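You operate a simulated robot arm through the tools that you are given. There is no shell and no other tool.

Carry out the task below with a simulated robot arm. There is one attempt and no reset: what you move stays moved.

TASK
Warm the green ring on the white warmer at 40 degrees.
Fine: lay it on the plate and leave it there; when the green lamp lights, switch off and turn the dial back to 20.

It is judged by the outcome, as a careful person would: the job done as asked, and still so three seconds after it is handed in. It fails if anything else is knocked over, pushed out of place, dropped, spilled or broken.

THE ROBOT
A 7-joint arm with a two-finger parallel gripper, fixed in place. Base frame: the origin is on the floor under the middle of its stand, x ahead of it, y to its left, z up; the work surface is at about z = 80. Lengths are in cm, angles in rad, forces in N, time in s.
It reaches about 137.2 cm from its shoulder. Its first joint turns from -2.601 to 2.601 rad. Payload 3.43 kg.
The tool frame sits at the grasp point between the pads (the TCP): z along the fingers, y along the line on which they close. The tips reach 3 cm beyond it. The gripper opens to 9.4 cm. The fingers are 2.8 cm wide and 1 cm thick; the gripper's body (5 by 9.6 cm) begins 5.5 cm behind the TCP.
Orientation is that of the tool frame in the base frame, as a unit quaternion [x, y, z, w]. With the fingers straight down and closing along the base's y, the tool's x points along the base's -x, its y along +y and its z along -z.

THE INTERFACE
- The arm moves only by the tool step_arm. Its argument "increments" is one flat list of numbers, 7 for each row, row after row: the closure in counts, from 0 (fully open) to 255 (shut), then the shift along the tool's x, y, z in units of 400 mm (1.0 is 400 mm), then the turn, a rotation vector about the tool's x, y, z in units of 45 degrees (1.0 is 45 degrees). In form: [claw, x, y, z, rx, ry, rz, claw, x, y, z, rx, ry, rz, ...]. A call has 1 to 20 rows; each row is the pose to reach, as a shift and turn from the pose commanded when the call began, along the tool's axes at that moment. A call with a number of a shift or a turn outside -1 to 1 is refused whole. Each row takes 0.2 s and may step no farther than 5 cm and 0.15 rad from the row before; otherwise, or with a gripper value out of range, the whole call is refused. A pose out of reach is approached as far as the arm can. The call stops where the force on the tool passes 40 N (or 10 N more than at its start, if that is more) or the arm is blocked; 0.2 s more then pass. The fingers move at their own pace (about 4.5 cm/s each) and stop on an object; they squeeze with about 30 N. The grip force told is the motor's: it shows also when the fingers shut on nothing. Time passes only in rows, and 0.2 s behind the last, so rows that repeat a pose let the fingers close. The reply holds the time, the measured pose of the TCP, the force on the tool along the base axes, the opening and the grip force, in the units named above and with some noise, with the torque about the TCP (base axes, N m) and any sound that the robot's microphone picked up, and new pictures: "pictures" is both (left out), scene, wrist or none.
- Cameras (640 x 400 px; columns grow to the right, rows downward): "scene" is fixed at [40.01, -50.14, 139.66]; the picture's right is [0.46, -0.89, 0.00], its down [-0.49, -0.25, -0.83] and it looks along [0.74, 0.38, -0.56] (base axes); focal length 327 px, centre (320, 200). "wrist" rides on the gripper at [7.6, 1.4, -10.3] in the tool frame; the picture's right is [-0.18, 0.98, 0.00], its down [-0.75, -0.14, -0.64] and it looks along [-0.63, -0.12, 0.77] (tool axes); focal length 243 px, centre (320, 200).
- pixel_to_xyz(camera, pixels): for up to 12 pixels [column, row] of the newest picture of that camera ("zoom" is the newest enlarged one), the place [x, y, z] in the base frame of the surface seen there, good to about 0.2 cm. The clock stands still meanwhile.
- close_up(camera, box): a new picture of the part [left, top, right, bottom] of that camera's present view, enlarged. The clock stands still meanwhile.
- close_job(): hands the job in; it is judged then, once.

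Open the gripper and draw the arm clear of the work before you hand the job in, unless the task says otherwise.

The tools are called after "Request:" by a JSON object that holds its "op" and its "data". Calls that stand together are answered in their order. step_arm: Moves the arm, as the interface text tells. Its arguments: {"type":"object","properties":{"increments":{"type":"array","items":{"type":"number"}},"pictures":{"type":"string","enum":["both","scene","wrist","none"]}},"required":["increments"]} The other tools are called the same way: pixel_to_xyz (camera, pixels) gives the place of the surface under pixels of a picture; close_up (camera, box) takes an enlarged picture of a part of a camera's view; close_job () hands the job in.

At the start:

```text
clock: 0.0
eef_pos: [94.49, 28.93, 119.32]
orientation: [0.001, 1.0, 0.001, 0.0]
contact_force: [-0.5, -1.0, -0.3]
ft_torque: [0.02, 0.0, -0.01]
width: 9.42
grip_force: 0.2
```

scene: 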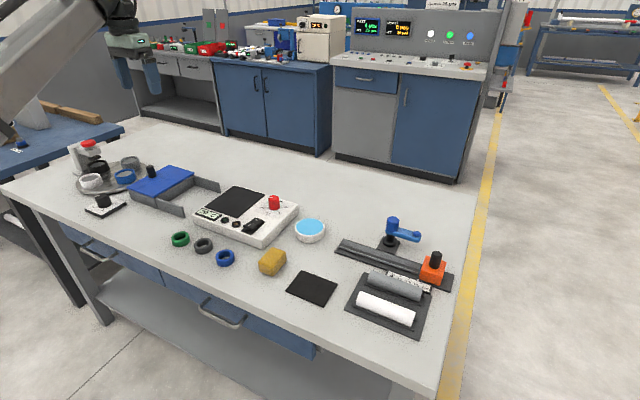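
wrist: 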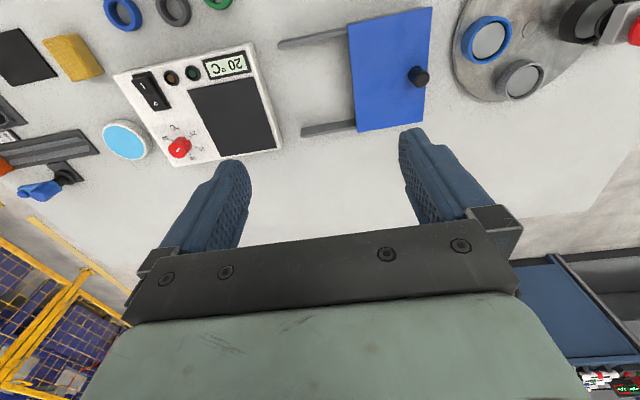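

The scene shows a white warmer at about (245,215) with a dark plate, red dial, rocker switch and display; the green ring is at (180,239). I take close-ups to look at the details.

Request:
{"op": "close_up", "data": {"camera": "scene", "box": [150, 170, 330, 282]}}

Request:
{"op": "close_up", "data": {"camera": "wrist", "box": [80, 0, 304, 180]}}

Request:
{"op": "pixel_to_xyz", "data": {"camera": "scene", "pixels": [[180, 239], [174, 236], [188, 238], [180, 233], [180, 245], [236, 202], [274, 201], [254, 224], [225, 219], [206, 215], [266, 190], [208, 205]]}}

```text
3.56 times, centred on (240, 226) of scene
```

zoom: 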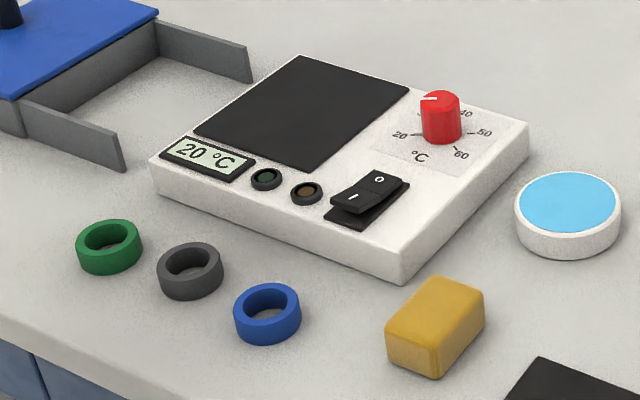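

```text
2.22 times, centred on (192, 90) of wrist
```

zoom: 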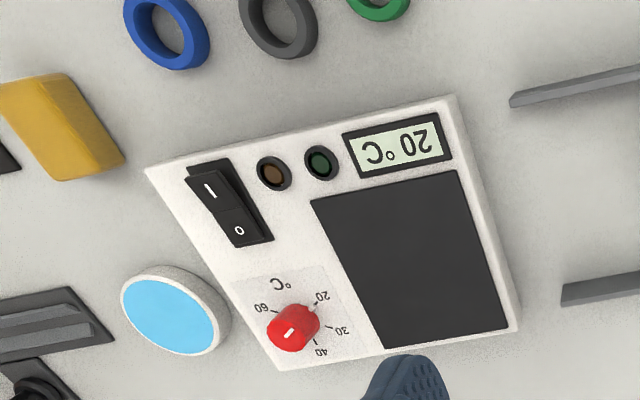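

```text
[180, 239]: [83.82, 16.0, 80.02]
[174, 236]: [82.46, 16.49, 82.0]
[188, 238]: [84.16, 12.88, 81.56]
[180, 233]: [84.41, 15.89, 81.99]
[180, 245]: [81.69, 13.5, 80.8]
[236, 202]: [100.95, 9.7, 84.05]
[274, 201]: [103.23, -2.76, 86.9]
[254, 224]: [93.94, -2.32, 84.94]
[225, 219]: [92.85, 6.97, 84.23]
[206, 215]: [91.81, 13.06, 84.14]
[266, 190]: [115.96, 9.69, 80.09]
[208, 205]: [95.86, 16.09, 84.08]
```

I take tighter close-ups of the knob, switch and ring to measure them.

Request:
{"op": "close_up", "data": {"camera": "scene", "box": [235, 185, 307, 230]}}

Request:
{"op": "pixel_to_xyz", "data": {"camera": "zoom", "pixels": [[320, 100], [300, 95], [370, 100], [345, 85], [345, 120], [345, 200], [170, 290], [110, 330], [150, 310], [200, 270], [240, 300], [50, 360]]}}

Request:
{"op": "close_up", "data": {"camera": "wrist", "box": [150, 120, 214, 170]}}

```text
8.89 times, centred on (271, 208) of scene
```

zoom: 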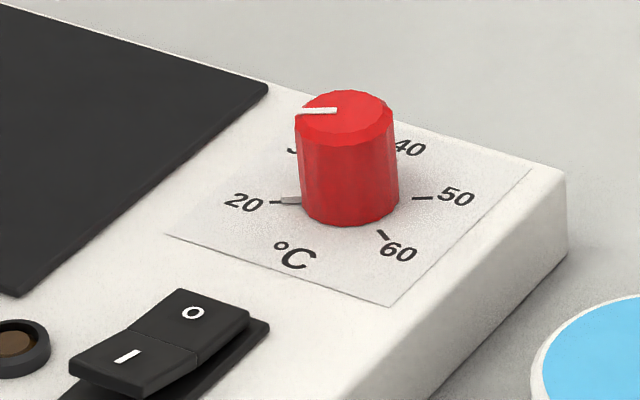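

```text
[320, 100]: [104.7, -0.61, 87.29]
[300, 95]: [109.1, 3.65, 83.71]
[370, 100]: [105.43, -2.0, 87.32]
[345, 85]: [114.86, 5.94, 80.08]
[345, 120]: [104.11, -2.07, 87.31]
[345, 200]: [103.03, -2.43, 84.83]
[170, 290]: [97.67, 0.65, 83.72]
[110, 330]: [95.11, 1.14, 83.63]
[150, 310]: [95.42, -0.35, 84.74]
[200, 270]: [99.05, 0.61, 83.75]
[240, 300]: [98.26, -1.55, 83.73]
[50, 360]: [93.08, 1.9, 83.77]
```

```text
8.00 times, centred on (182, 145) of wrist
```

zoom: 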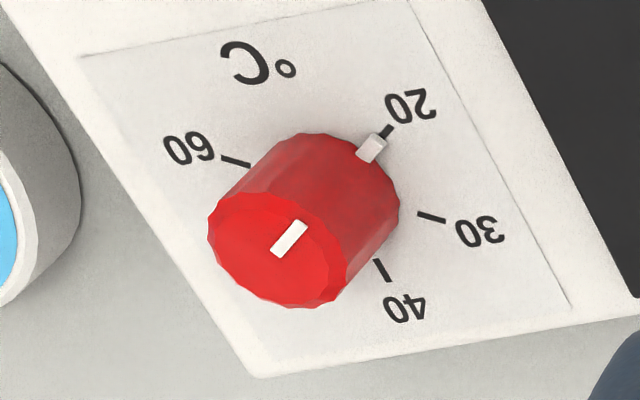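

The dial's pointer sits at 20, and the rocker's I end stands up (off). I measure the tick marks, switch ends, plate corners and the ring.

Request:
{"op": "pixel_to_xyz", "data": {"camera": "zoom", "pixels": [[385, 132], [430, 217], [380, 268], [235, 160], [410, 105], [480, 230], [405, 305], [190, 150], [290, 238], [270, 255], [372, 148], [265, 250]]}}

Request:
{"op": "close_up", "data": {"camera": "scene", "box": [235, 185, 307, 230]}}

Request:
{"op": "pixel_to_xyz", "data": {"camera": "zoom", "pixels": [[345, 115], [300, 115], [392, 115], [345, 135], [345, 95], [275, 202], [425, 198], [383, 233], [193, 313], [125, 357], [90, 350], [225, 315]]}}

Request:
{"op": "close_up", "data": {"camera": "scene", "box": [160, 220, 240, 270]}}

Request:
{"op": "pixel_to_xyz", "data": {"camera": "zoom", "pixels": [[160, 100], [100, 145], [225, 130], [165, 175], [165, 145], [130, 105], [120, 180], [210, 190], [340, 160], [340, 230], [340, 190], [280, 200]]}}

```text
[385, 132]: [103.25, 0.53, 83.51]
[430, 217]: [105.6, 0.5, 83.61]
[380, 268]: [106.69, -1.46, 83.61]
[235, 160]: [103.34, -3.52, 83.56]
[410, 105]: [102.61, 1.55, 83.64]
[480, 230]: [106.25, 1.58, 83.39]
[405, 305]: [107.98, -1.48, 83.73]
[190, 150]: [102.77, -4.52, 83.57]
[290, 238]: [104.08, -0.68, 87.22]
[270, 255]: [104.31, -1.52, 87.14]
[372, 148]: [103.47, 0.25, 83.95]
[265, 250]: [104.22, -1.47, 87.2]
```

```text
8.89 times, centred on (271, 208) of scene
```

zoom: 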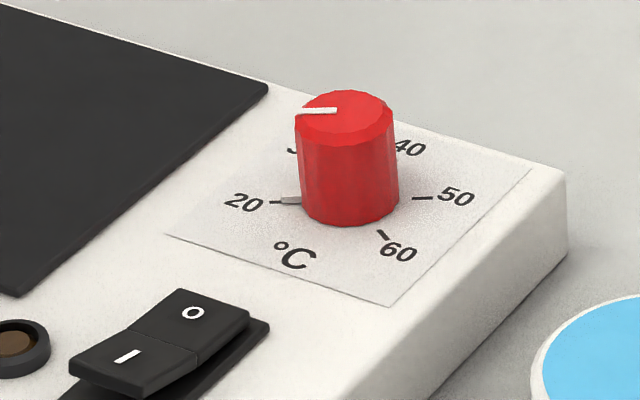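

```text
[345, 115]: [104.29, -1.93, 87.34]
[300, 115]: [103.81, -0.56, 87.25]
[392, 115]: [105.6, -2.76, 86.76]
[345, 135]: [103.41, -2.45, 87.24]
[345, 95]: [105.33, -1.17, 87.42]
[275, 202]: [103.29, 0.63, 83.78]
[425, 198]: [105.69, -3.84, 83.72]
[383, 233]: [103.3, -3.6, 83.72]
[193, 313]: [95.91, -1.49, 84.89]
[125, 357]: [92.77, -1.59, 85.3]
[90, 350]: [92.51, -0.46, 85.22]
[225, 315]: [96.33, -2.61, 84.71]
```

```text
8.00 times, centred on (200, 245) of scene
```

zoom: 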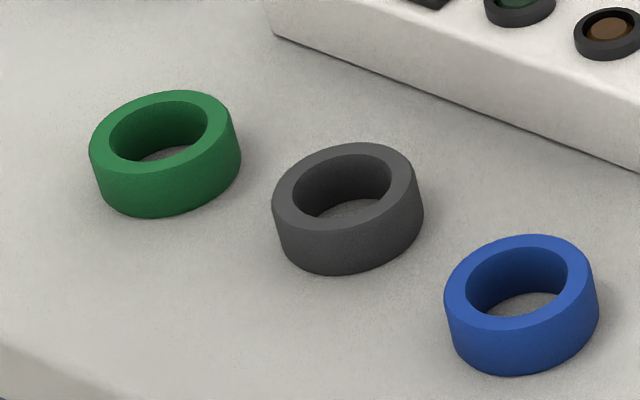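

```text
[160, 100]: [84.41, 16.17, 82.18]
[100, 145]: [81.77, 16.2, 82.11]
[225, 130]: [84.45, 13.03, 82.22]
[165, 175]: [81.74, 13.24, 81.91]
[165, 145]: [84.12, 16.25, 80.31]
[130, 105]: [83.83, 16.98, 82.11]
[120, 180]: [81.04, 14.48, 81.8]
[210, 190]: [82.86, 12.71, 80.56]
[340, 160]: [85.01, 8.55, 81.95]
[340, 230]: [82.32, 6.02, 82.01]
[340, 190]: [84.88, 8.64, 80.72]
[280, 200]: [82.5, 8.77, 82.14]
```

Measured: ring centre about (83.0, 14.7), top z 82.1, about 5 cm wide; knob centre about (104.3, -1.6), top 87.3; plate around (101, 9.8), z 84.05. I move above the ring while turning the tool so the fingers close along x, away from the grey ring.

Request:
{"op": "step_arm", "data": {"increments": [0, 0.045, -0.055, 0.07, 0, 0, 0.16, 0, 0.09, -0.11, 0.14, 0, 0, 0.33, 0, 0.135, -0.165, 0.21, 0, 0, 0.5, 0, 0.18, -0.22, 0.28, 0, 0, 0.66, 0, 0.225, -0.275, 0.35, 0, 0, 0.83, 0, 0.26, -0.32, 0.42, 0, 0, 1.0, 0, 0.2875, -0.355, 0.4825, 0, 0, 1.0], "pictures": "none"}}

Request:
{"op": "step_arm", "data": {"increments": [0, 0, 0, 0, 0, 0, 0.16, 0, 0, 0, 0, 0, 0, 0.33, 0, 0, 0, 0, 0, 0, 0.5, 0, 0, 0, 0, 0, 0, 0.66, 0, 0, 0, 0, 0, 0, 0.83, 0, 0, 0, 0, 0, 0, 1.0, 0, 0, 0, 0, 0, 0, 1.0], "pictures": "both"}}

```text
clock: 1.6
eef_pos: [83.1, 14.91, 99.65]
orientation: [0.383, 0.924, -0.001, -0.001]
contact_force: [0.5, -0.9, 0.8]
ft_torque: [-0.01, 0.0, -0.02]
width: 9.41
grip_force: 0.0
```

```text
clock: 3.2
eef_pos: [82.85, 14.84, 100.02]
orientation: [0.708, 0.707, -0.001, 0.0]
contact_force: [0.2, -0.1, 0.9]
ft_torque: [0.01, 0.0, -0.01]
width: 9.39
grip_force: 0.0
```

scene: 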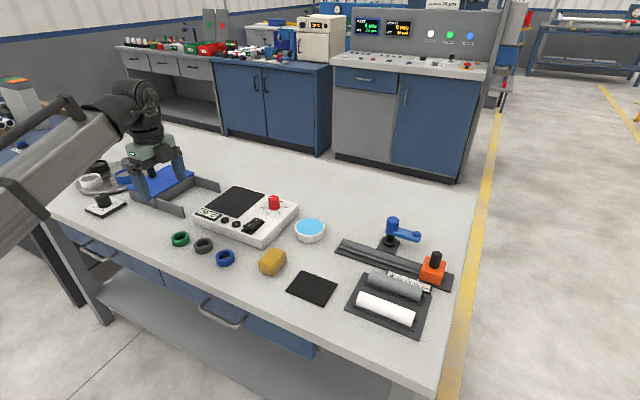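
wrist: 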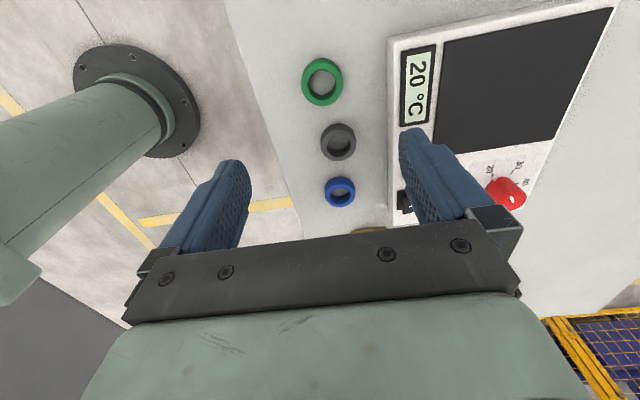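

The tool is over the ring and closes along x now; in the wrist view the green ring is at (322,82). I measure it more closely.

Request:
{"op": "close_up", "data": {"camera": "wrist", "box": [272, 50, 368, 110]}}

Request:
{"op": "pixel_to_xyz", "data": {"camera": "wrist", "pixels": [[305, 82], [340, 80], [321, 61], [324, 101], [322, 82], [347, 80], [299, 82], [443, 42], [612, 10], [544, 147], [434, 147], [400, 40]]}}

```text
6.67 times, centred on (320, 80) of wrist
```

zoom: 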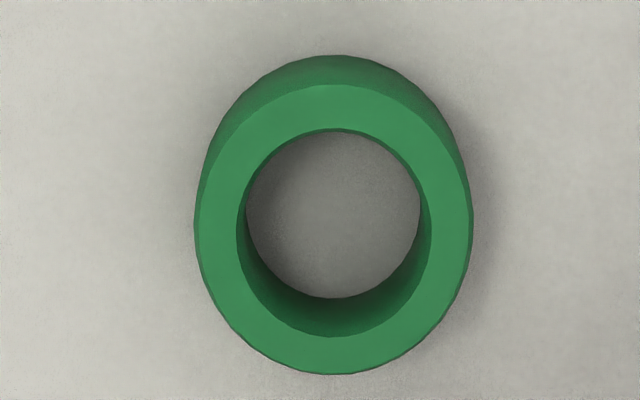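

```text
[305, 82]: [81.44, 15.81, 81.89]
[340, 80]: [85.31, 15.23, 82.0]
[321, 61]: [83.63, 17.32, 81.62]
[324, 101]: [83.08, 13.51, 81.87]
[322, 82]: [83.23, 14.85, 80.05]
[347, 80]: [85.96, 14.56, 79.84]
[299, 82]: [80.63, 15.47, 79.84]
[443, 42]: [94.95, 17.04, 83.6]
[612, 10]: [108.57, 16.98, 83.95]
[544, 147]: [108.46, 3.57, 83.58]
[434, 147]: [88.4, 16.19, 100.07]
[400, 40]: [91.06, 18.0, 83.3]
```

Request:
{"op": "pixel_to_xyz", "data": {"camera": "zoom", "pixels": [[200, 225], [468, 225], [332, 370], [332, 90], [220, 230], [450, 225], [332, 350], [332, 115], [250, 215], [420, 210]]}}

Request:
{"op": "close_up", "data": {"camera": "wrist", "box": [390, 0, 630, 150]}}

Request:
{"op": "pixel_to_xyz", "data": {"camera": "zoom", "pixels": [[145, 110], [120, 310], [410, 385], [590, 25], [350, 200], [150, 300], [180, 180], [60, 200], [300, 90], [450, 280]]}}

```text
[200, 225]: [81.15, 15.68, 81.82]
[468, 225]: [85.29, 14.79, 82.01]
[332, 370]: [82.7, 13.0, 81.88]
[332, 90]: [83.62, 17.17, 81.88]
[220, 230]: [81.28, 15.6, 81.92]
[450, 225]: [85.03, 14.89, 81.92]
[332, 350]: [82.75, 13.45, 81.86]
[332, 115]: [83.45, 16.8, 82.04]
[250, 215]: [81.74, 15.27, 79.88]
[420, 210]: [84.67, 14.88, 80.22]
```

```text
2.67 times, centred on (510, 75) of wrist
```

zoom: 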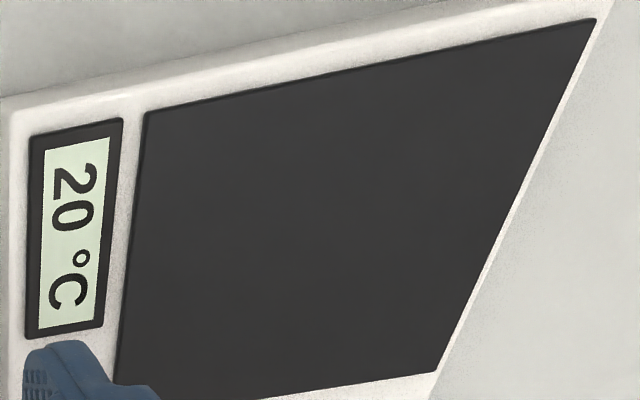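

```text
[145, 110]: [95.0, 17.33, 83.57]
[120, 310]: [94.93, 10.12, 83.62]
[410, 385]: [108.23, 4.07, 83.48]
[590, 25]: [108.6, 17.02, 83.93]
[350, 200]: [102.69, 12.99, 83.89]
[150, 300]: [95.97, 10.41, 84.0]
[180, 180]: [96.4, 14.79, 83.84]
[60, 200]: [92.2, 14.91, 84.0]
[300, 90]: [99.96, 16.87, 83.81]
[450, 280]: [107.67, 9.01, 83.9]
```

The plate spans roughly x 95–108.5, y 4–17 at z 83.9, and the ring centre is about (83.2, 15.0). I descend to just above the grasp height with open fingers and look.

Request:
{"op": "step_arm", "data": {"increments": [0, 0.003, 0.002, 0.1, 0, 0, 0, 0, 0.00675, 0.005, 0.2, 0, 0, 0, 0, 0.00675, 0.005, 0.3, 0, 0, 0, 0, 0.00675, 0.005, 0.36, 0, 0, 0, 0, 0.00675, 0.005, 0.39, 0, 0, 0, 0, 0.00675, 0.005, 0.39, 0, 0, 0], "pictures": "both"}}

```text
clock: 4.6
eef_pos: [83.13, 15.0, 84.35]
orientation: [0.707, 0.707, 0.0, 0.001]
contact_force: [0.4, -0.5, 0.0]
ft_torque: [0.01, -0.01, 0.01]
width: 9.41
grip_force: 0.1
```

scene: 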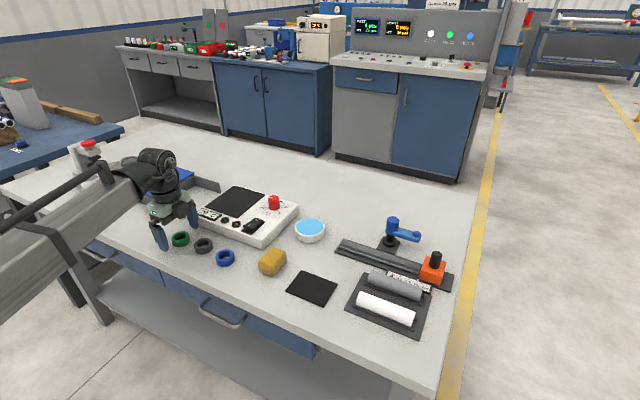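
wrist: 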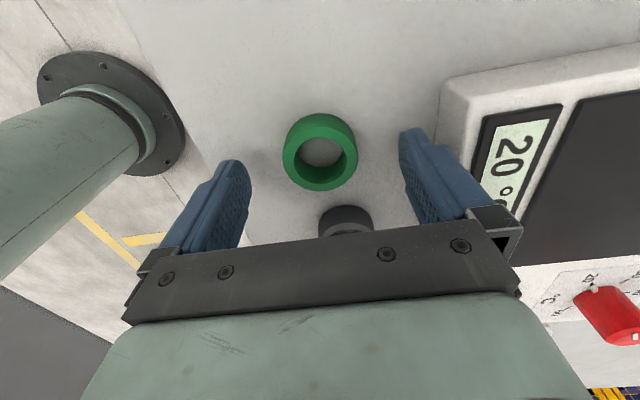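

The ring sits centred between the fingertips, around (320,150). I go down another 0.9 cm and close on it.

Request:
{"op": "step_arm", "data": {"increments": [0, 0, 0, 0.012, 0, 0, 0, 0, 0, 0, 0.0225, 0, 0, 0, 0, 0, 0, 0.0225, 0, 0, 0, 255, 0, 0, 0.0225, 0, 0, 0, 255, 0, 0, 0.0225, 0, 0, 0, 255, 0, 0, 0.0225, 0, 0, 0, 255, 0, 0, 0.0225, 0, 0, 0, 255, 0, 0, 0.0225, 0, 0, 0, 255, 0, 0, 0.0225, 0, 0, 0], "pictures": "both"}}

```text
clock: 6.6
eef_pos: [83.17, 15.03, 83.4]
orientation: [0.707, 0.707, 0.0, 0.0]
contact_force: [-0.7, 0.6, 1.9]
ft_torque: [-0.02, 0.03, -0.07]
width: 4.4
grip_force: 29.9
```

scene: 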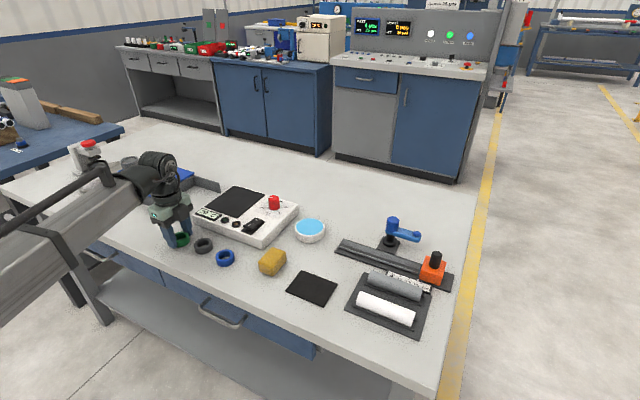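
wrist: 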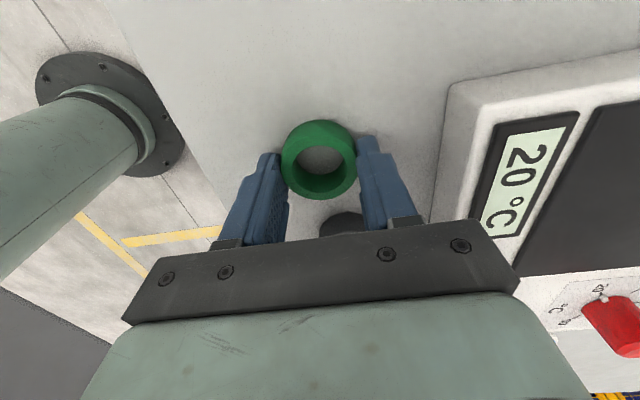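

Gripped at 4.4 cm width, 30 N. I lift 10.5 cm straight up, then carry it over the plate centre near (101.8, 10.5).

Request:
{"op": "step_arm", "data": {"increments": [255, 0, 0, -0.06, 0, 0, 0, 255, 0, 0, -0.16, 0, 0, 0, 255, 0, 0, -0.2625, 0, 0, 0, 255, -0.02, 0.08, -0.2625, 0, 0, 0, 255, -0.045, 0.18, -0.2625, 0, 0, 0, 255, -0.07, 0.28, -0.2625, 0, 0, 0, 255, -0.092, 0.38, -0.2625, 0, 0, 0, 255, -0.107, 0.44, -0.2625, 0, 0, 0, 255, -0.1125, 0.465, -0.2625, 0, 0, 0, 255, -0.1125, 0.465, -0.2625, 0, 0, 0], "pictures": "both"}}

```text
clock: 8.8
eef_pos: [101.67, 10.56, 93.95]
orientation: [0.707, 0.707, 0.0, 0.0]
contact_force: [-0.5, 0.2, -0.2]
ft_torque: [0.06, 0.0, 0.0]
width: 4.39
grip_force: 29.9
```

scene: 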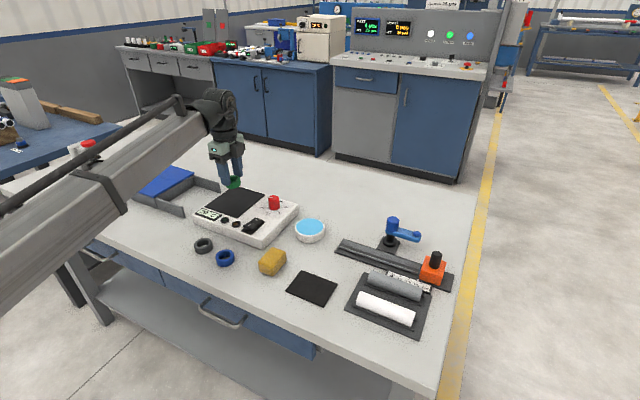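
wrist: 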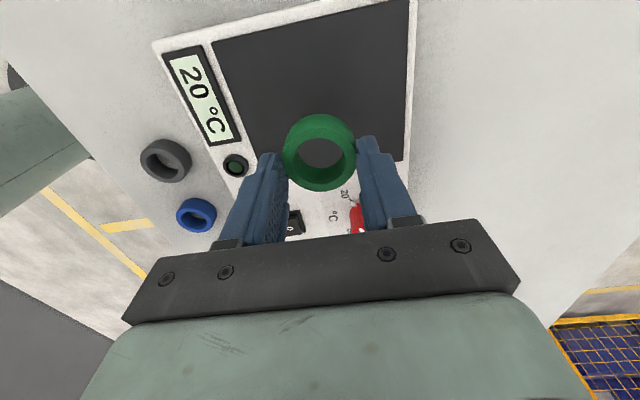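

The ring hangs above the plate. I check the plate corners seen at (212,40), (412,0), (400,160) and (240,150) before lowering.

Request:
{"op": "pixel_to_xyz", "data": {"camera": "wrist", "pixels": [[215, 42], [408, 3], [400, 155], [246, 148], [250, 60], [380, 60], [320, 50], [390, 135], [260, 140]]}}

Request:
{"op": "pixel_to_xyz", "data": {"camera": "scene", "pixels": [[207, 207], [237, 218], [263, 196], [234, 187], [225, 204], [245, 210]]}}

```text
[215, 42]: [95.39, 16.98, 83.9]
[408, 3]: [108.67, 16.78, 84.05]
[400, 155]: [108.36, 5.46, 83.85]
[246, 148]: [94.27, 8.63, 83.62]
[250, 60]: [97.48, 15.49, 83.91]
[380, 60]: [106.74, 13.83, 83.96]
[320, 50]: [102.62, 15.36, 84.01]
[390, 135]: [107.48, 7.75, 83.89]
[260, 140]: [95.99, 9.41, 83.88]
```

```text
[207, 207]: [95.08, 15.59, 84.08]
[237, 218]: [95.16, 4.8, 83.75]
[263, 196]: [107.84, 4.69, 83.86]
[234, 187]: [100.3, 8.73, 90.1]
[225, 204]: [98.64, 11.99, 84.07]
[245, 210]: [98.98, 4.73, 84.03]
```

The ring hangs over the middle of the plate. I lower it until its base is at the plate surface (TCP near 87.5).

Request:
{"op": "step_arm", "data": {"increments": [255, 0, 0, 0.07, 0, 0, 0, 255, 0, 0, 0.13, 0, 0, 0, 255, 0, 0, 0.15, 0, 0, 0, 255, 0, 0, 0.157, 0, 0, 0, 255, 0, 0, 0.1605, 0, 0, 0, 255, 0, 0, 0.1625, 0, 0, 0, 255, 0, 0, 0.1625, 0, 0, 0], "pictures": "both"}}

```text
clock: 9.9
eef_pos: [101.83, 10.65, 88.27]
orientation: [0.707, 0.707, 0.003, 0.002]
contact_force: [-3.2, -1.1, 11.8]
ft_torque: [0.18, 0.21, 0.09]
width: 4.38
grip_force: 30.3
stopped in row 5: the force on the tool passed its limit at 44 N (the readings are from after the stop); the commanded pose is now the measured one
```

scene: 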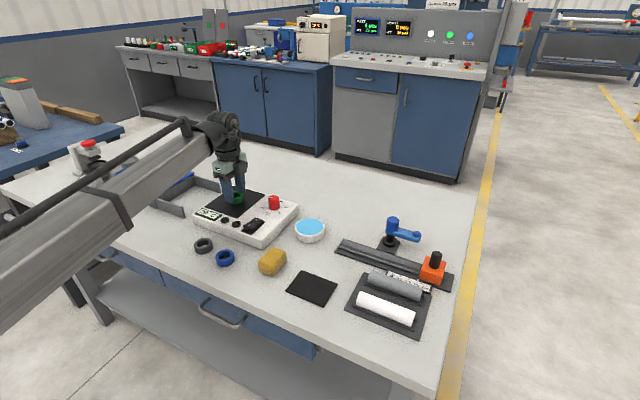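
wrist: 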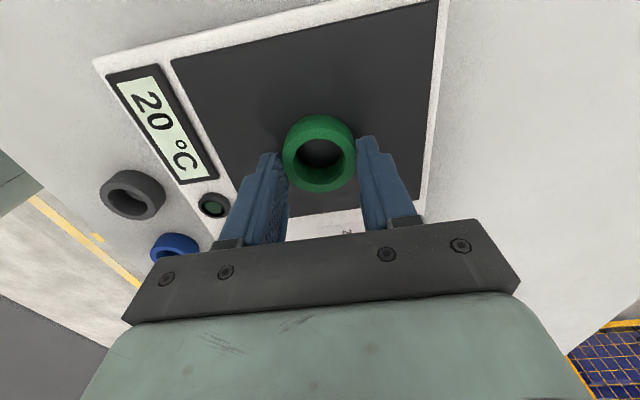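

Contact came at TCP z 88.27, a bit earlier than expected. I check the ring's and warmer's surfaces up close before releasing.

Request:
{"op": "close_up", "data": {"camera": "scene", "box": [190, 160, 286, 220]}}

Request:
{"op": "close_up", "data": {"camera": "wrist", "box": [240, 90, 400, 190]}}

Request:
{"op": "pixel_to_xyz", "data": {"camera": "wrist", "pixels": [[290, 150], [350, 150], [320, 185], [320, 130], [320, 120], [320, 155], [370, 140], [262, 158], [300, 60], [390, 100]]}}

```text
6.67 times, centred on (238, 190) of scene
```

zoom: 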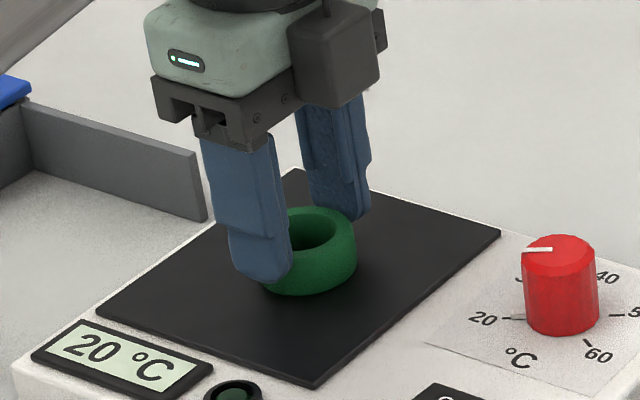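

```text
4.00 times, centred on (320, 140) of wrist
```

zoom: 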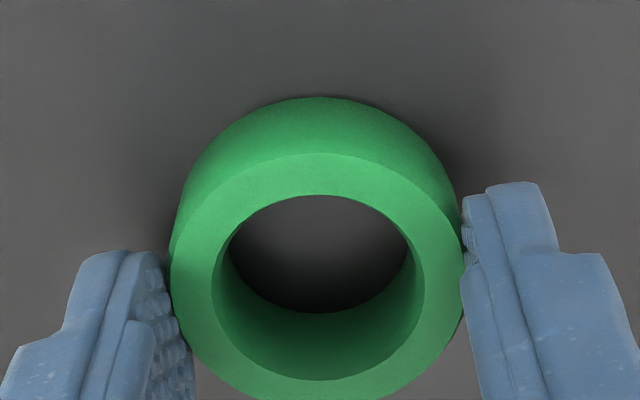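

```text
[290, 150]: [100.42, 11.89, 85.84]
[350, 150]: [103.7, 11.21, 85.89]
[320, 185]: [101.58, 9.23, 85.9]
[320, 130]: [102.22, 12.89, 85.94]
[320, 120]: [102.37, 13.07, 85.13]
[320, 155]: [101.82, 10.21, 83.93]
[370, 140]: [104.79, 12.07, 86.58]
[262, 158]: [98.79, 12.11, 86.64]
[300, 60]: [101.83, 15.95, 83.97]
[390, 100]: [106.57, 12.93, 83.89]
```

The ring top reads z 85.9 and the plate 83.95, so with a 2 cm height it rests on the plate. I open the fingers in place and lift straight up.

Request:
{"op": "step_arm", "data": {"increments": [80, 0, 0, 0, 0, 0, 0, 80, 0, 0, 0, 0, 0, 0, 60, 0, 0, 0, 0, 0, 0, 60, 0, 0, 0, 0, 0, 0, 60, 0, 0, -0.04, 0, 0, 0, 60, 0, 0, -0.1, 0, 0, 0, 60, 0, 0, -0.2, 0, 0, 0, 60, 0, 0, -0.2, 0, 0, 0], "pictures": "both"}}

```text
clock: 11.7
eef_pos: [101.93, 10.68, 96.23]
orientation: [0.707, 0.707, 0.002, 0.001]
contact_force: [-0.1, -0.4, -0.3]
ft_torque: [-0.01, 0.01, -0.01]
width: 7.18
grip_force: 0.0
```

scene: 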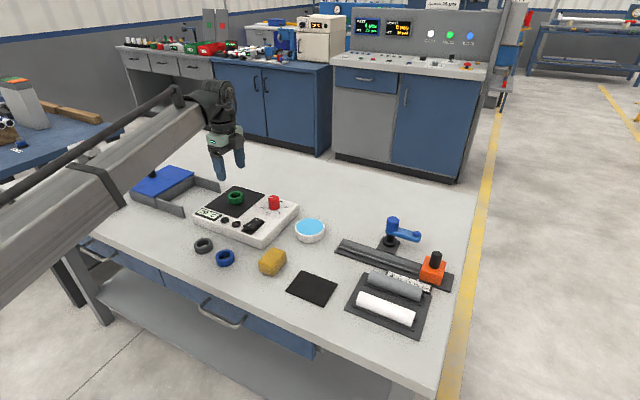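
wrist: 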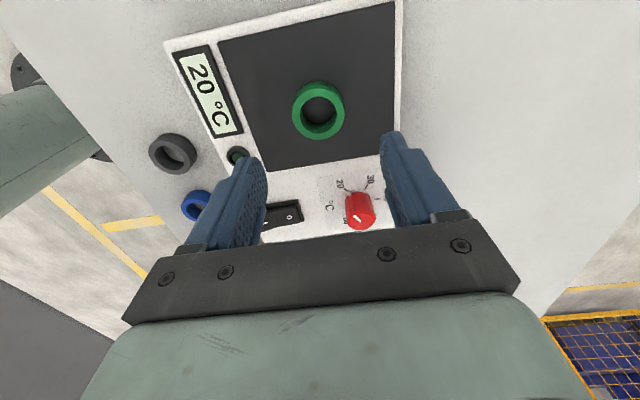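

The green ring lies on the plate at (318,110) in the wrist view. Next I move over the knob (104.3, -1.6) at safe height and turn the tool back so the whole 120° dial turn fits within the wrist range.

Request:
{"op": "step_arm", "data": {"increments": [60, -0.06, 0.012, 0, 0, 0, -0.16, 60, -0.12, 0.024, 0, 0, 0, -0.33, 60, -0.18, 0.036, 0, 0, 0, -0.5, 60, -0.24, 0.048, 0, 0, 0, -0.66, 60, -0.29, 0.058, 0, 0, 0, -0.83, 60, -0.306, 0.06, 0, 0, 0, -1.0, 60, -0.306, 0.06, 0, 0, 0, -1.0], "pictures": "none"}}

Request:
{"op": "step_arm", "data": {"increments": [90, 0, 0, 0, 0, 0, -0.16, 110, 0, 0, 0, 0, 0, -0.33, 110, 0, 0, 0, 0, 0, -0.5, 110, 0, 0, 0, 0, 0, -0.66, 110, 0, 0, 0, 0, 0, -0.83, 110, 0, 0, 0, 0, 0, -1.0, 110, 0, 0, 0, 0, 0, -1.0], "pictures": "none"}}

Request:
{"op": "step_arm", "data": {"increments": [110, 0, 0, 0, 0, 0, -0.16, 110, 0, 0, 0, 0, 0, -0.33, 110, 0, 0, 0, 0, 0, -0.5, 110, 0, 0, 0, 0, 0, -0.66, 110, 0, 0, 0, 0, 0, -0.83, 110, 0, 0, 0, 0, 0, -1.0, 110, 0, 0, 0, 0, 0, -1.0], "pictures": "none"}}

Request:
{"op": "step_arm", "data": {"increments": [110, 0, 0, 0, 0, 0, -0.16, 110, 0, 0, 0, 0, 0, -0.33, 110, 0, 0, 0, 0, 0, -0.5, 110, 0, 0, 0, 0, 0, -0.66, 110, 0, 0, 0, 0, 0, -0.83, 110, 0, 0, 0, 0, 0, -1.0, 110, 0, 0, 0, 0, 0, -1.0], "pictures": "both"}}

```text
clock: 13.3
eef_pos: [104.32, -1.56, 95.96]
orientation: [0.382, 0.924, 0.002, 0.003]
contact_force: [0.2, 0.7, -0.3]
ft_torque: [-0.01, -0.01, 0.0]
width: 7.19
grip_force: 0.1
```

```text
clock: 14.9
eef_pos: [104.36, -1.65, 96.09]
orientation: [-0.001, 1.0, 0.001, 0.002]
contact_force: [-0.2, 0.8, 0.0]
ft_torque: [0.01, -0.01, 0.01]
width: 5.33
grip_force: 0.1
```

```text
clock: 16.5
eef_pos: [104.2, -1.51, 96.0]
orientation: [-0.384, 0.923, 0.0, 0.003]
contact_force: [0.5, 0.1, -0.2]
ft_torque: [0.03, -0.01, 0.01]
width: 5.33
grip_force: 0.2
```

```text
clock: 18.1
eef_pos: [104.33, -1.7, 96.14]
orientation: [0.707, -0.707, 0.001, -0.002]
contact_force: [0.8, 0.3, -0.2]
ft_torque: [-0.01, -0.01, 0.0]
width: 5.35
grip_force: 0.0
```

scene: 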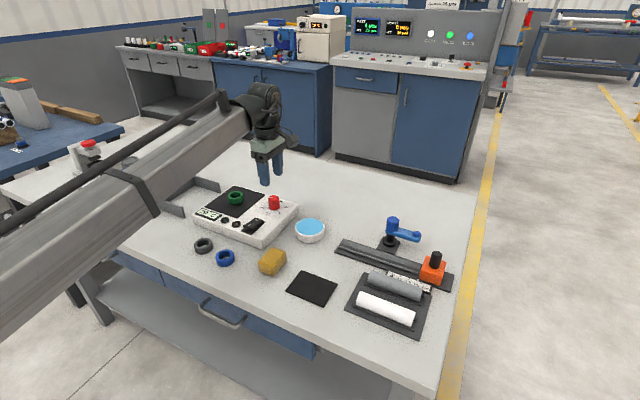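
wrist: 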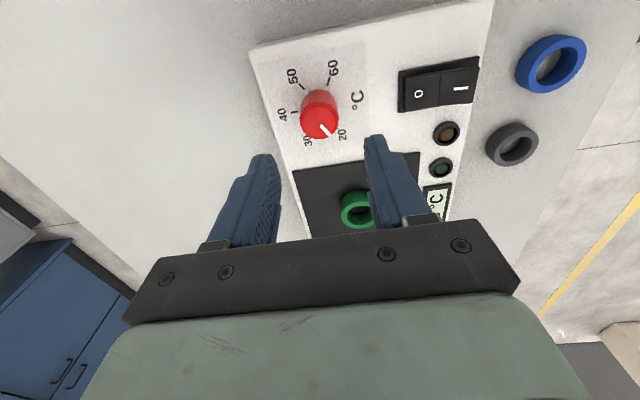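

The wrist reached -90° fine. The knob shows at (320,115) in the wrist view; I measure its centre and the ticks again from here.

Request:
{"op": "close_up", "data": {"camera": "wrist", "box": [264, 60, 376, 160]}}

Request:
{"op": "pixel_to_xyz", "data": {"camera": "wrist", "pixels": [[304, 125], [336, 125], [320, 111], [321, 137], [320, 125], [297, 112], [310, 142], [302, 90], [329, 82], [341, 128], [459, 88], [419, 94]]}}

```text
4.00 times, centred on (320, 110) of wrist
```

zoom: 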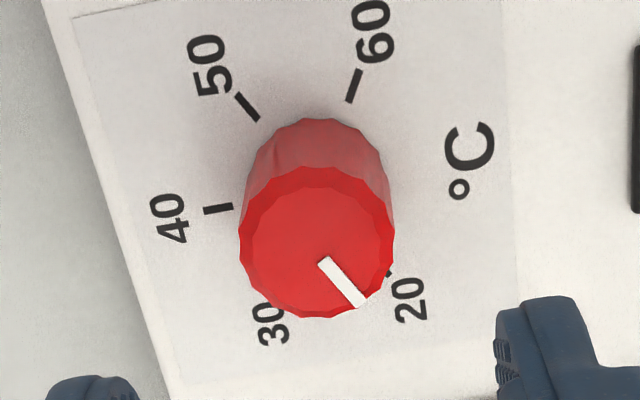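

```text
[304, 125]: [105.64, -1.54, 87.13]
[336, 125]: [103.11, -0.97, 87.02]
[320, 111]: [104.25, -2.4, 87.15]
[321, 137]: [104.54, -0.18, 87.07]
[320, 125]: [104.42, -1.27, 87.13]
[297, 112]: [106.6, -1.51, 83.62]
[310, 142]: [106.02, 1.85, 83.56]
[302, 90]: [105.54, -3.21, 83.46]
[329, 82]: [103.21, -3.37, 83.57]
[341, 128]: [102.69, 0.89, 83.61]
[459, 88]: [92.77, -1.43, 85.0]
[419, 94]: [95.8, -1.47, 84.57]
```

Knob centre (104.4, -1.6), radius about 1.55, top z 87.1. I shift 0.12 cm, descend to TCP z ≈ 87.5 (tips ~0.8 cm above the panel) and close on the knob.

Request:
{"op": "step_arm", "data": {"increments": [110, 0, -0.0035, 0.08, 0, 0, 0, 110, 0, -0.0035, 0.15, 0, 0, 0, 110, 0, -0.0035, 0.19, 0, 0, 0, 110, 0, -0.0035, 0.21, 0, 0, 0, 110, 0, -0.0035, 0.219, 0, 0, 0, 110, 0, -0.0035, 0.219, 0, 0, 0], "pictures": "both"}}

```text
clock: 19.5
eef_pos: [104.42, -1.57, 87.32]
orientation: [-0.707, 0.708, -0.001, 0.003]
contact_force: [0.2, 0.7, -0.7]
ft_torque: [0.02, -0.01, 0.02]
width: 5.36
grip_force: 0.0
```

scene: 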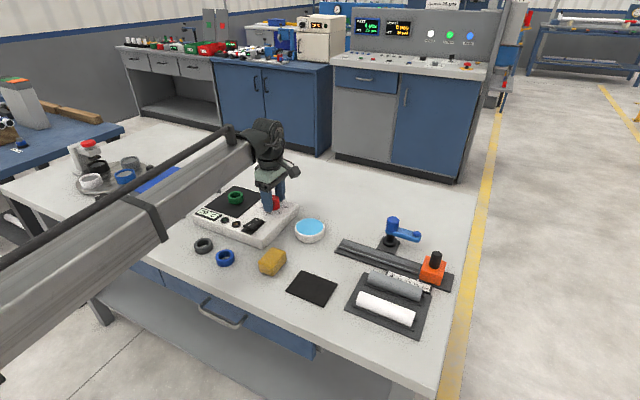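
wrist: 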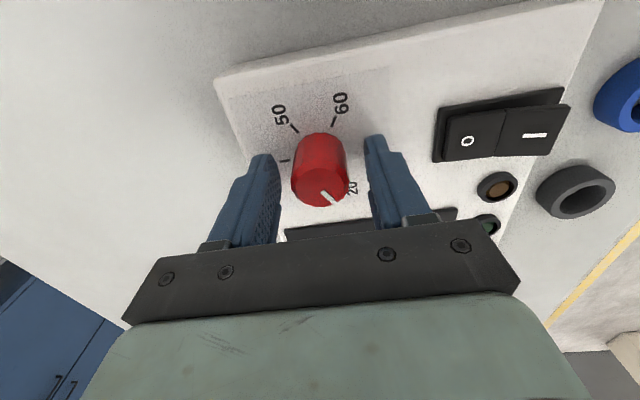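

The knob is between the pads at (320,170), no contact. I close on it.

Request:
{"op": "step_arm", "data": {"increments": [255, 0, 0, 0, 0, 0, 0, 255, 0, 0, 0, 0, 0, 0, 255, 0, 0, 0, 0, 0, 0, 255, 0, 0, 0, 0, 0, 0, 255, 0, 0, 0, 0, 0, 0], "pictures": "wrist"}}

```text
clock: 20.7
eef_pos: [104.5, -1.63, 87.26]
orientation: [-0.707, 0.708, -0.001, 0.003]
contact_force: [5.2, 0.5, 1.7]
ft_torque: [0.0, 1.01, -0.01]
width: 3.2
grip_force: 45.1
```

wrist: 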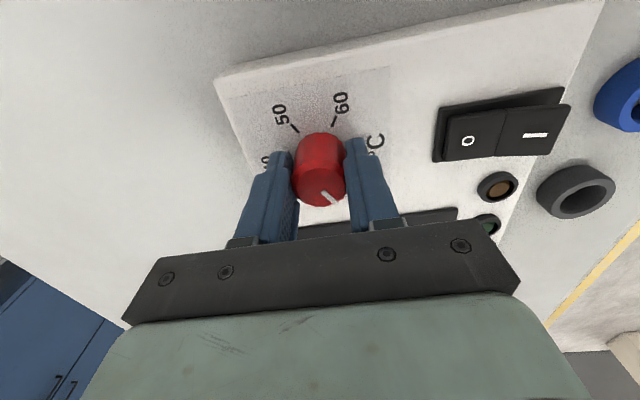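

Gripped at 3.2 cm width. I turn clockwise (positive about tool z) by 45° first and check that the knob follows.

Request:
{"op": "step_arm", "data": {"increments": [255, 0, -0.0015, 0, 0, 0, 0.12, 255, 0, -0.0015, 0, 0, 0, 0.27, 255, 0, -0.0015, 0, 0, 0, 0.42, 255, 0, -0.0015, 0, 0, 0, 0.57, 255, 0, -0.0015, 0, 0, 0, 0.72, 255, 0, -0.0015, 0, 0, 0, 0.87, 255, 0, -0.0015, 0, 0, 0, 1.0], "pictures": "both"}}

```text
clock: 22.3
eef_pos: [104.38, -1.62, 87.33]
orientation: [-0.382, 0.924, 0.001, 0.001]
contact_force: [-25.2, -0.1, -9.4]
ft_torque: [-0.23, -0.29, 0.07]
width: 3.18
grip_force: 45.1
```

scene: 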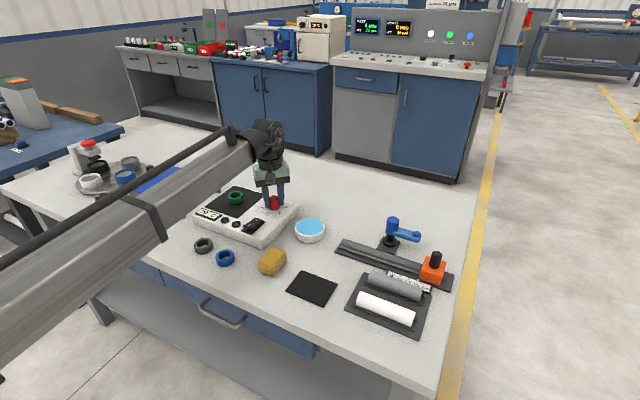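
wrist: 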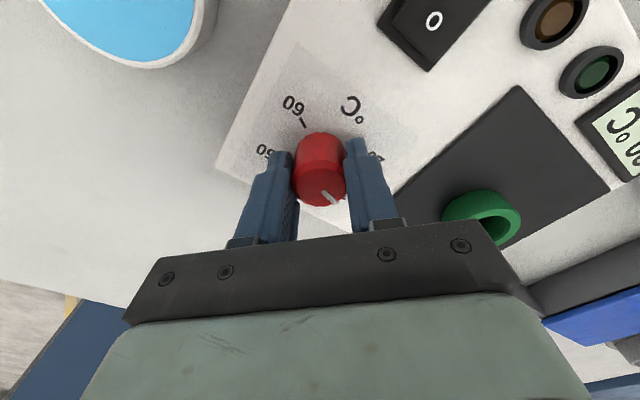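

The knob follows the fingers (stripe unchanged in the tool view), but there is a sideways load of -25 N in x. I ease the position back a little before turning further.

Request:
{"op": "step_arm", "data": {"increments": [255, 0.0009, 0.0009, 0, 0, 0, 0, 255, 0.0009, 0.0009, 0, 0, 0, 0], "pictures": "none"}}

```text
clock: 22.9
eef_pos: [104.45, -1.57, 87.27]
orientation: [-0.383, 0.924, 0.0, 0.001]
contact_force: [-23.9, 2.8, -12.6]
ft_torque: [-0.36, -0.05, 0.01]
width: 3.23
grip_force: 44.7
```

The load barely changed, so I ease another 0.1 cm in -x and a hair down.

Request:
{"op": "step_arm", "data": {"increments": [255, 0.0018, 0.0018, 0.0007, 0, 0, 0, 255, 0.0018, 0.0018, 0.0007, 0, 0, 0], "pictures": "none"}}

```text
clock: 23.5
eef_pos: [104.44, -1.5, 87.29]
orientation: [-0.382, 0.924, 0.0, 0.001]
contact_force: [-10.6, -0.9, -8.2]
ft_torque: [0.06, 1.66, 0.07]
width: 3.2
grip_force: 45.3
```

The load fell to about -11 N. I continue turning another 45° with a further small easing.

Request:
{"op": "step_arm", "data": {"increments": [255, 0.0008, 0.0008, 0.0003, 0, 0, 0.12, 255, 0.0008, 0.0008, 0.0003, 0, 0, 0.27, 255, 0.0008, 0.0008, 0.0003, 0, 0, 0.42, 255, 0.0008, 0.0008, 0.0003, 0, 0, 0.57, 255, 0.0008, 0.0008, 0.0003, 0, 0, 0.72, 255, 0.0008, 0.0008, 0.0003, 0, 0, 0.87, 255, 0.0008, 0.0008, 0.0003, 0, 0, 1.0], "pictures": "both"}}

```text
clock: 25.1
eef_pos: [104.32, -1.46, 87.43]
orientation: [0.0, 1.0, 0.001, 0.003]
contact_force: [-12.7, 8.5, 2.1]
ft_torque: [-1.18, 0.44, 0.08]
width: 3.18
grip_force: 44.4
```

scene: 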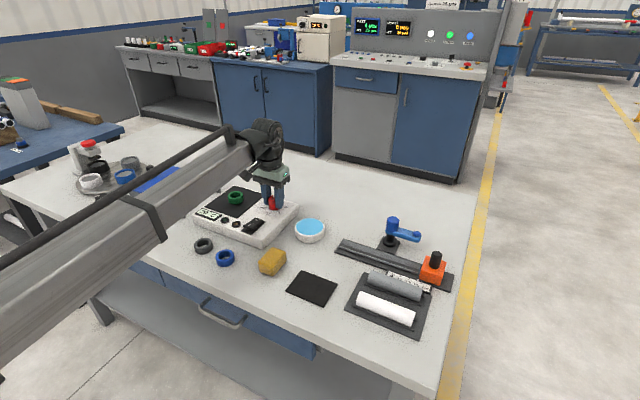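
wrist: 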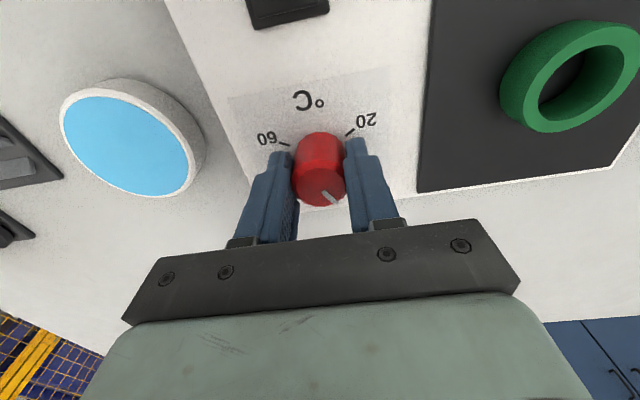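

90° done and the knob still follows. I turn 27° more, to about 117° in total, then will check the pointer against the 40 tick.

Request:
{"op": "step_arm", "data": {"increments": [255, 0.0, 0, 0, 0, 0, 0.15, 255, 0.0, 0, 0, 0, 0, 0.3, 255, 0.0, 0, 0, 0, 0, 0.45, 255, 0, 0, 0, 0, 0, 0.6, 255, 0, 0, 0, 0, 0, 0.6], "pictures": "both"}}

```text
clock: 26.3
eef_pos: [104.32, -1.45, 87.39]
orientation: [0.234, 0.972, 0.002, 0.003]
contact_force: [-6.8, 17.5, -1.1]
ft_torque: [-1.0, -0.31, -0.05]
width: 3.2
grip_force: 45.3
```

scene: 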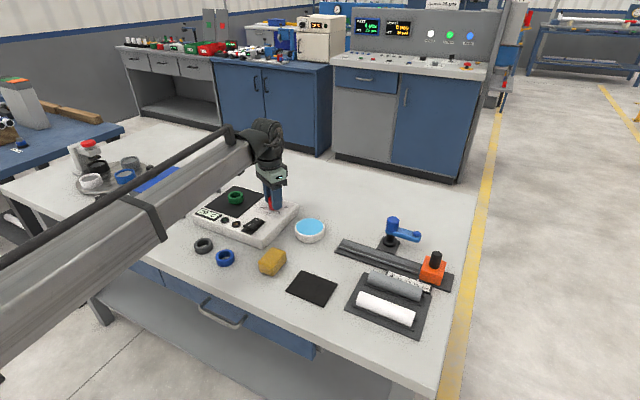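
wrist: 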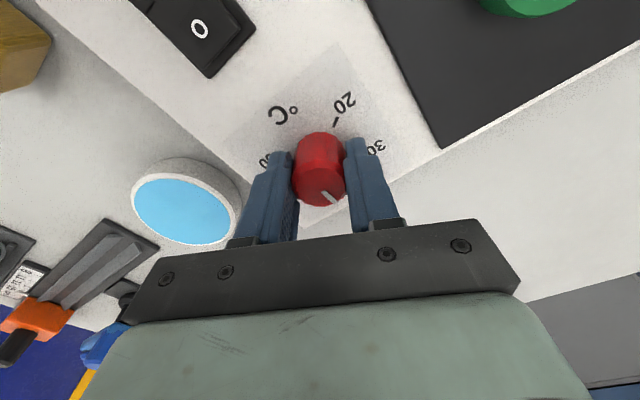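

Turned about 117°. I open the fingers in place and lift off to inspect the pointer.

Request:
{"op": "step_arm", "data": {"increments": [110, 0, 0, 0, 0, 0, 0, 110, 0, 0, 0, 0, 0, 0, 110, 0, 0, 0, 0, 0, 0, 110, 0, 0, -0.05, 0, 0, 0, 110, 0, 0, -0.15, 0, 0, 0, 110, 0, 0, -0.22, 0, 0, 0, 110, 0, 0, -0.22, 0, 0, 0], "pictures": "both"}}

Request:
{"op": "close_up", "data": {"camera": "scene", "box": [235, 185, 307, 230]}}

Request:
{"op": "close_up", "data": {"camera": "wrist", "box": [264, 60, 376, 160]}}

```text
clock: 27.9
eef_pos: [104.37, -1.6, 96.13]
orientation: [0.234, 0.972, 0.0, 0.003]
contact_force: [-0.1, 0.2, -0.1]
ft_torque: [-0.02, 0.01, -0.02]
width: 5.34
grip_force: 0.1
```

scene: 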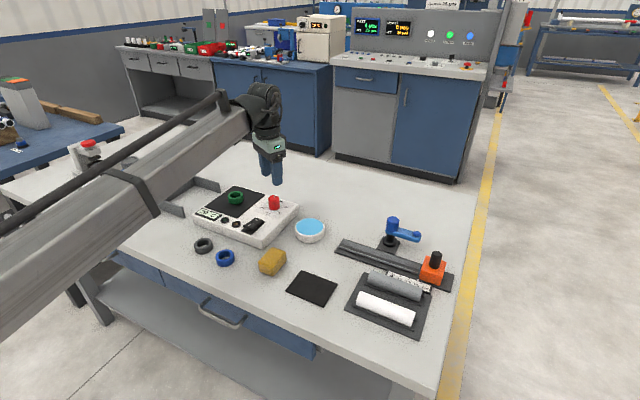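
wrist: 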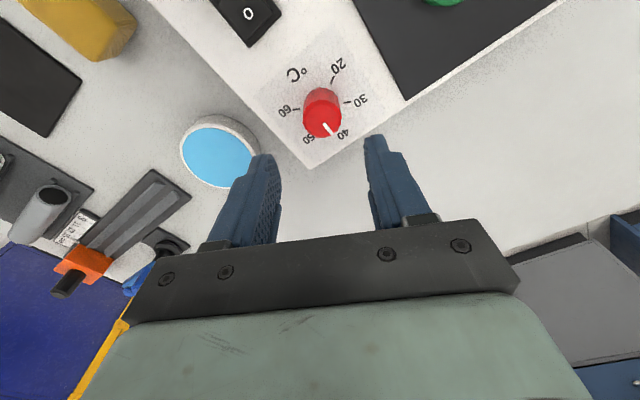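

```text
8.89 times, centred on (271, 208) of scene
```

zoom: 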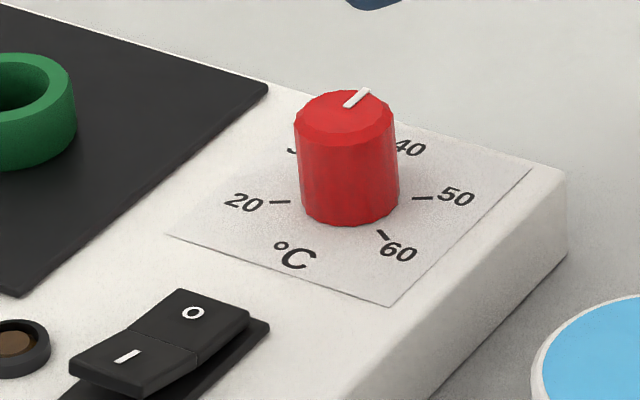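

```text
4.00 times, centred on (320, 110) of wrist
```

zoom: 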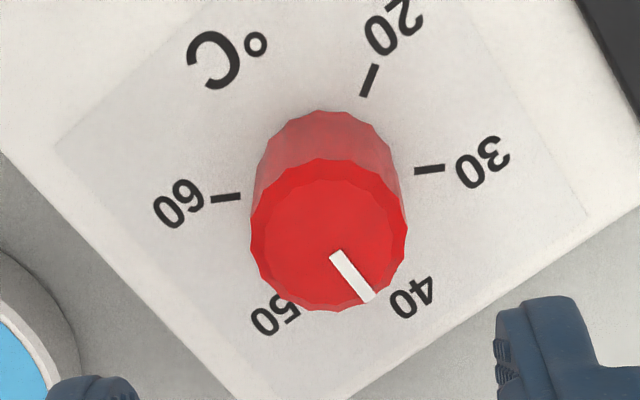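

The warmer has not moved, and the stripe points near 40, but the pointer at the base is hidden from here. I turn the wrist back to -90°, where the 40 tick was visible.

Request:
{"op": "step_arm", "data": {"increments": [110, 0, 0, 0, 0, 0, -0.16, 110, 0, 0, 0, 0, 0, -0.33, 110, 0, 0, 0, 0, 0, -0.5, 110, 0, 0, 0, 0, 0, -0.66, 110, 0, 0, 0, 0, 0, -0.83, 110, 0, 0, 0, 0, 0, -1.0], "pictures": "none"}}

Request:
{"op": "step_arm", "data": {"increments": [110, 0, 0, 0, 0, 0, -0.16, 110, 0, 0, 0, 0, 0, -0.33, 110, 0, 0, 0, 0, 0, -0.5, 110, 0, 0, 0, 0, 0, -0.66, 110, 0, 0, 0, 0, 0, -0.83, 110, 0, 0, 0, 0, 0, -1.0], "pictures": "none"}}

Request:
{"op": "step_arm", "data": {"increments": [110, 0, 0, 0, 0, 0, -0.16, 110, 0, 0, 0, 0, 0, -0.33, 110, 0, 0, 0, 0, 0, -0.5, 110, 0, 0, 0, 0, 0, -0.6, 110, 0, 0, 0, 0, 0, -0.6], "pictures": "wrist"}}

Request:
{"op": "close_up", "data": {"camera": "wrist", "box": [280, 70, 360, 140]}}

```text
clock: 29.3
eef_pos: [104.38, -1.51, 96.11]
orientation: [-0.158, 0.987, 0.0, 0.002]
contact_force: [-0.2, -0.2, -1.1]
ft_torque: [-0.01, -0.01, 0.01]
width: 5.35
grip_force: 0.0
```

```text
clock: 30.7
eef_pos: [104.27, -1.58, 96.03]
orientation: [-0.523, 0.852, -0.002, 0.004]
contact_force: [-0.2, 0.2, 0.5]
ft_torque: [0.02, -0.03, 0.01]
width: 5.32
grip_force: 0.1
```

```text
clock: 31.9
eef_pos: [104.31, -1.67, 96.08]
orientation: [0.708, -0.706, 0.001, -0.002]
contact_force: [-0.3, -0.4, 0.0]
ft_torque: [0.02, 0.04, 0.01]
width: 5.35
grip_force: 0.1
```

wrist: 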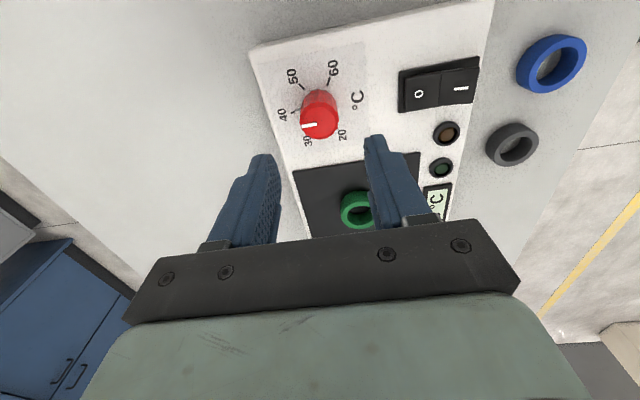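

```text
5.71 times, centred on (320, 105) of wrist
```

zoom: 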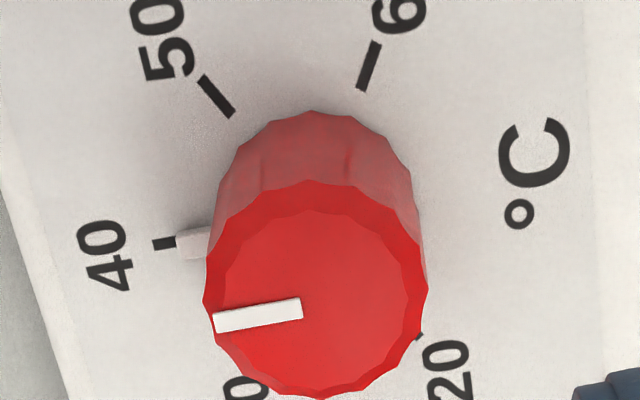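

The pointer at (190,243) in the zoom is in line with the 40 tick. Now I measure the rocker switch to press its I end.

Request:
{"op": "close_up", "data": {"camera": "wrist", "box": [384, 45, 496, 115]}}

Request:
{"op": "pixel_to_xyz", "data": {"camera": "wrist", "pixels": [[404, 75], [404, 108], [440, 70], [440, 102], [470, 65], [472, 98], [459, 88], [419, 94], [441, 90], [475, 80], [446, 133], [441, 168]]}}

```text
5.71 times, centred on (440, 80) of wrist
```

zoom: 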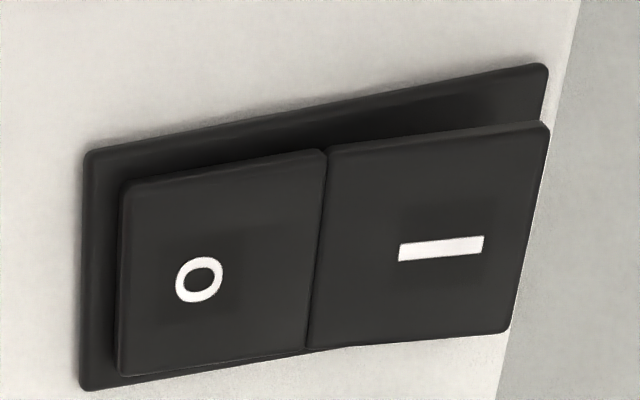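

```text
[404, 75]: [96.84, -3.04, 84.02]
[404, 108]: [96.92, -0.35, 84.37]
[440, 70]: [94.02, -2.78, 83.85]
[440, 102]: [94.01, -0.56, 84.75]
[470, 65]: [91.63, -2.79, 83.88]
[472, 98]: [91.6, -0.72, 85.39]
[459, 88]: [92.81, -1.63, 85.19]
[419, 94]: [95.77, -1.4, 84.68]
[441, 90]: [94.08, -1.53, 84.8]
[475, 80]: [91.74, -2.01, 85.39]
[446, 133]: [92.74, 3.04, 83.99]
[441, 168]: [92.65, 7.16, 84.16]
```

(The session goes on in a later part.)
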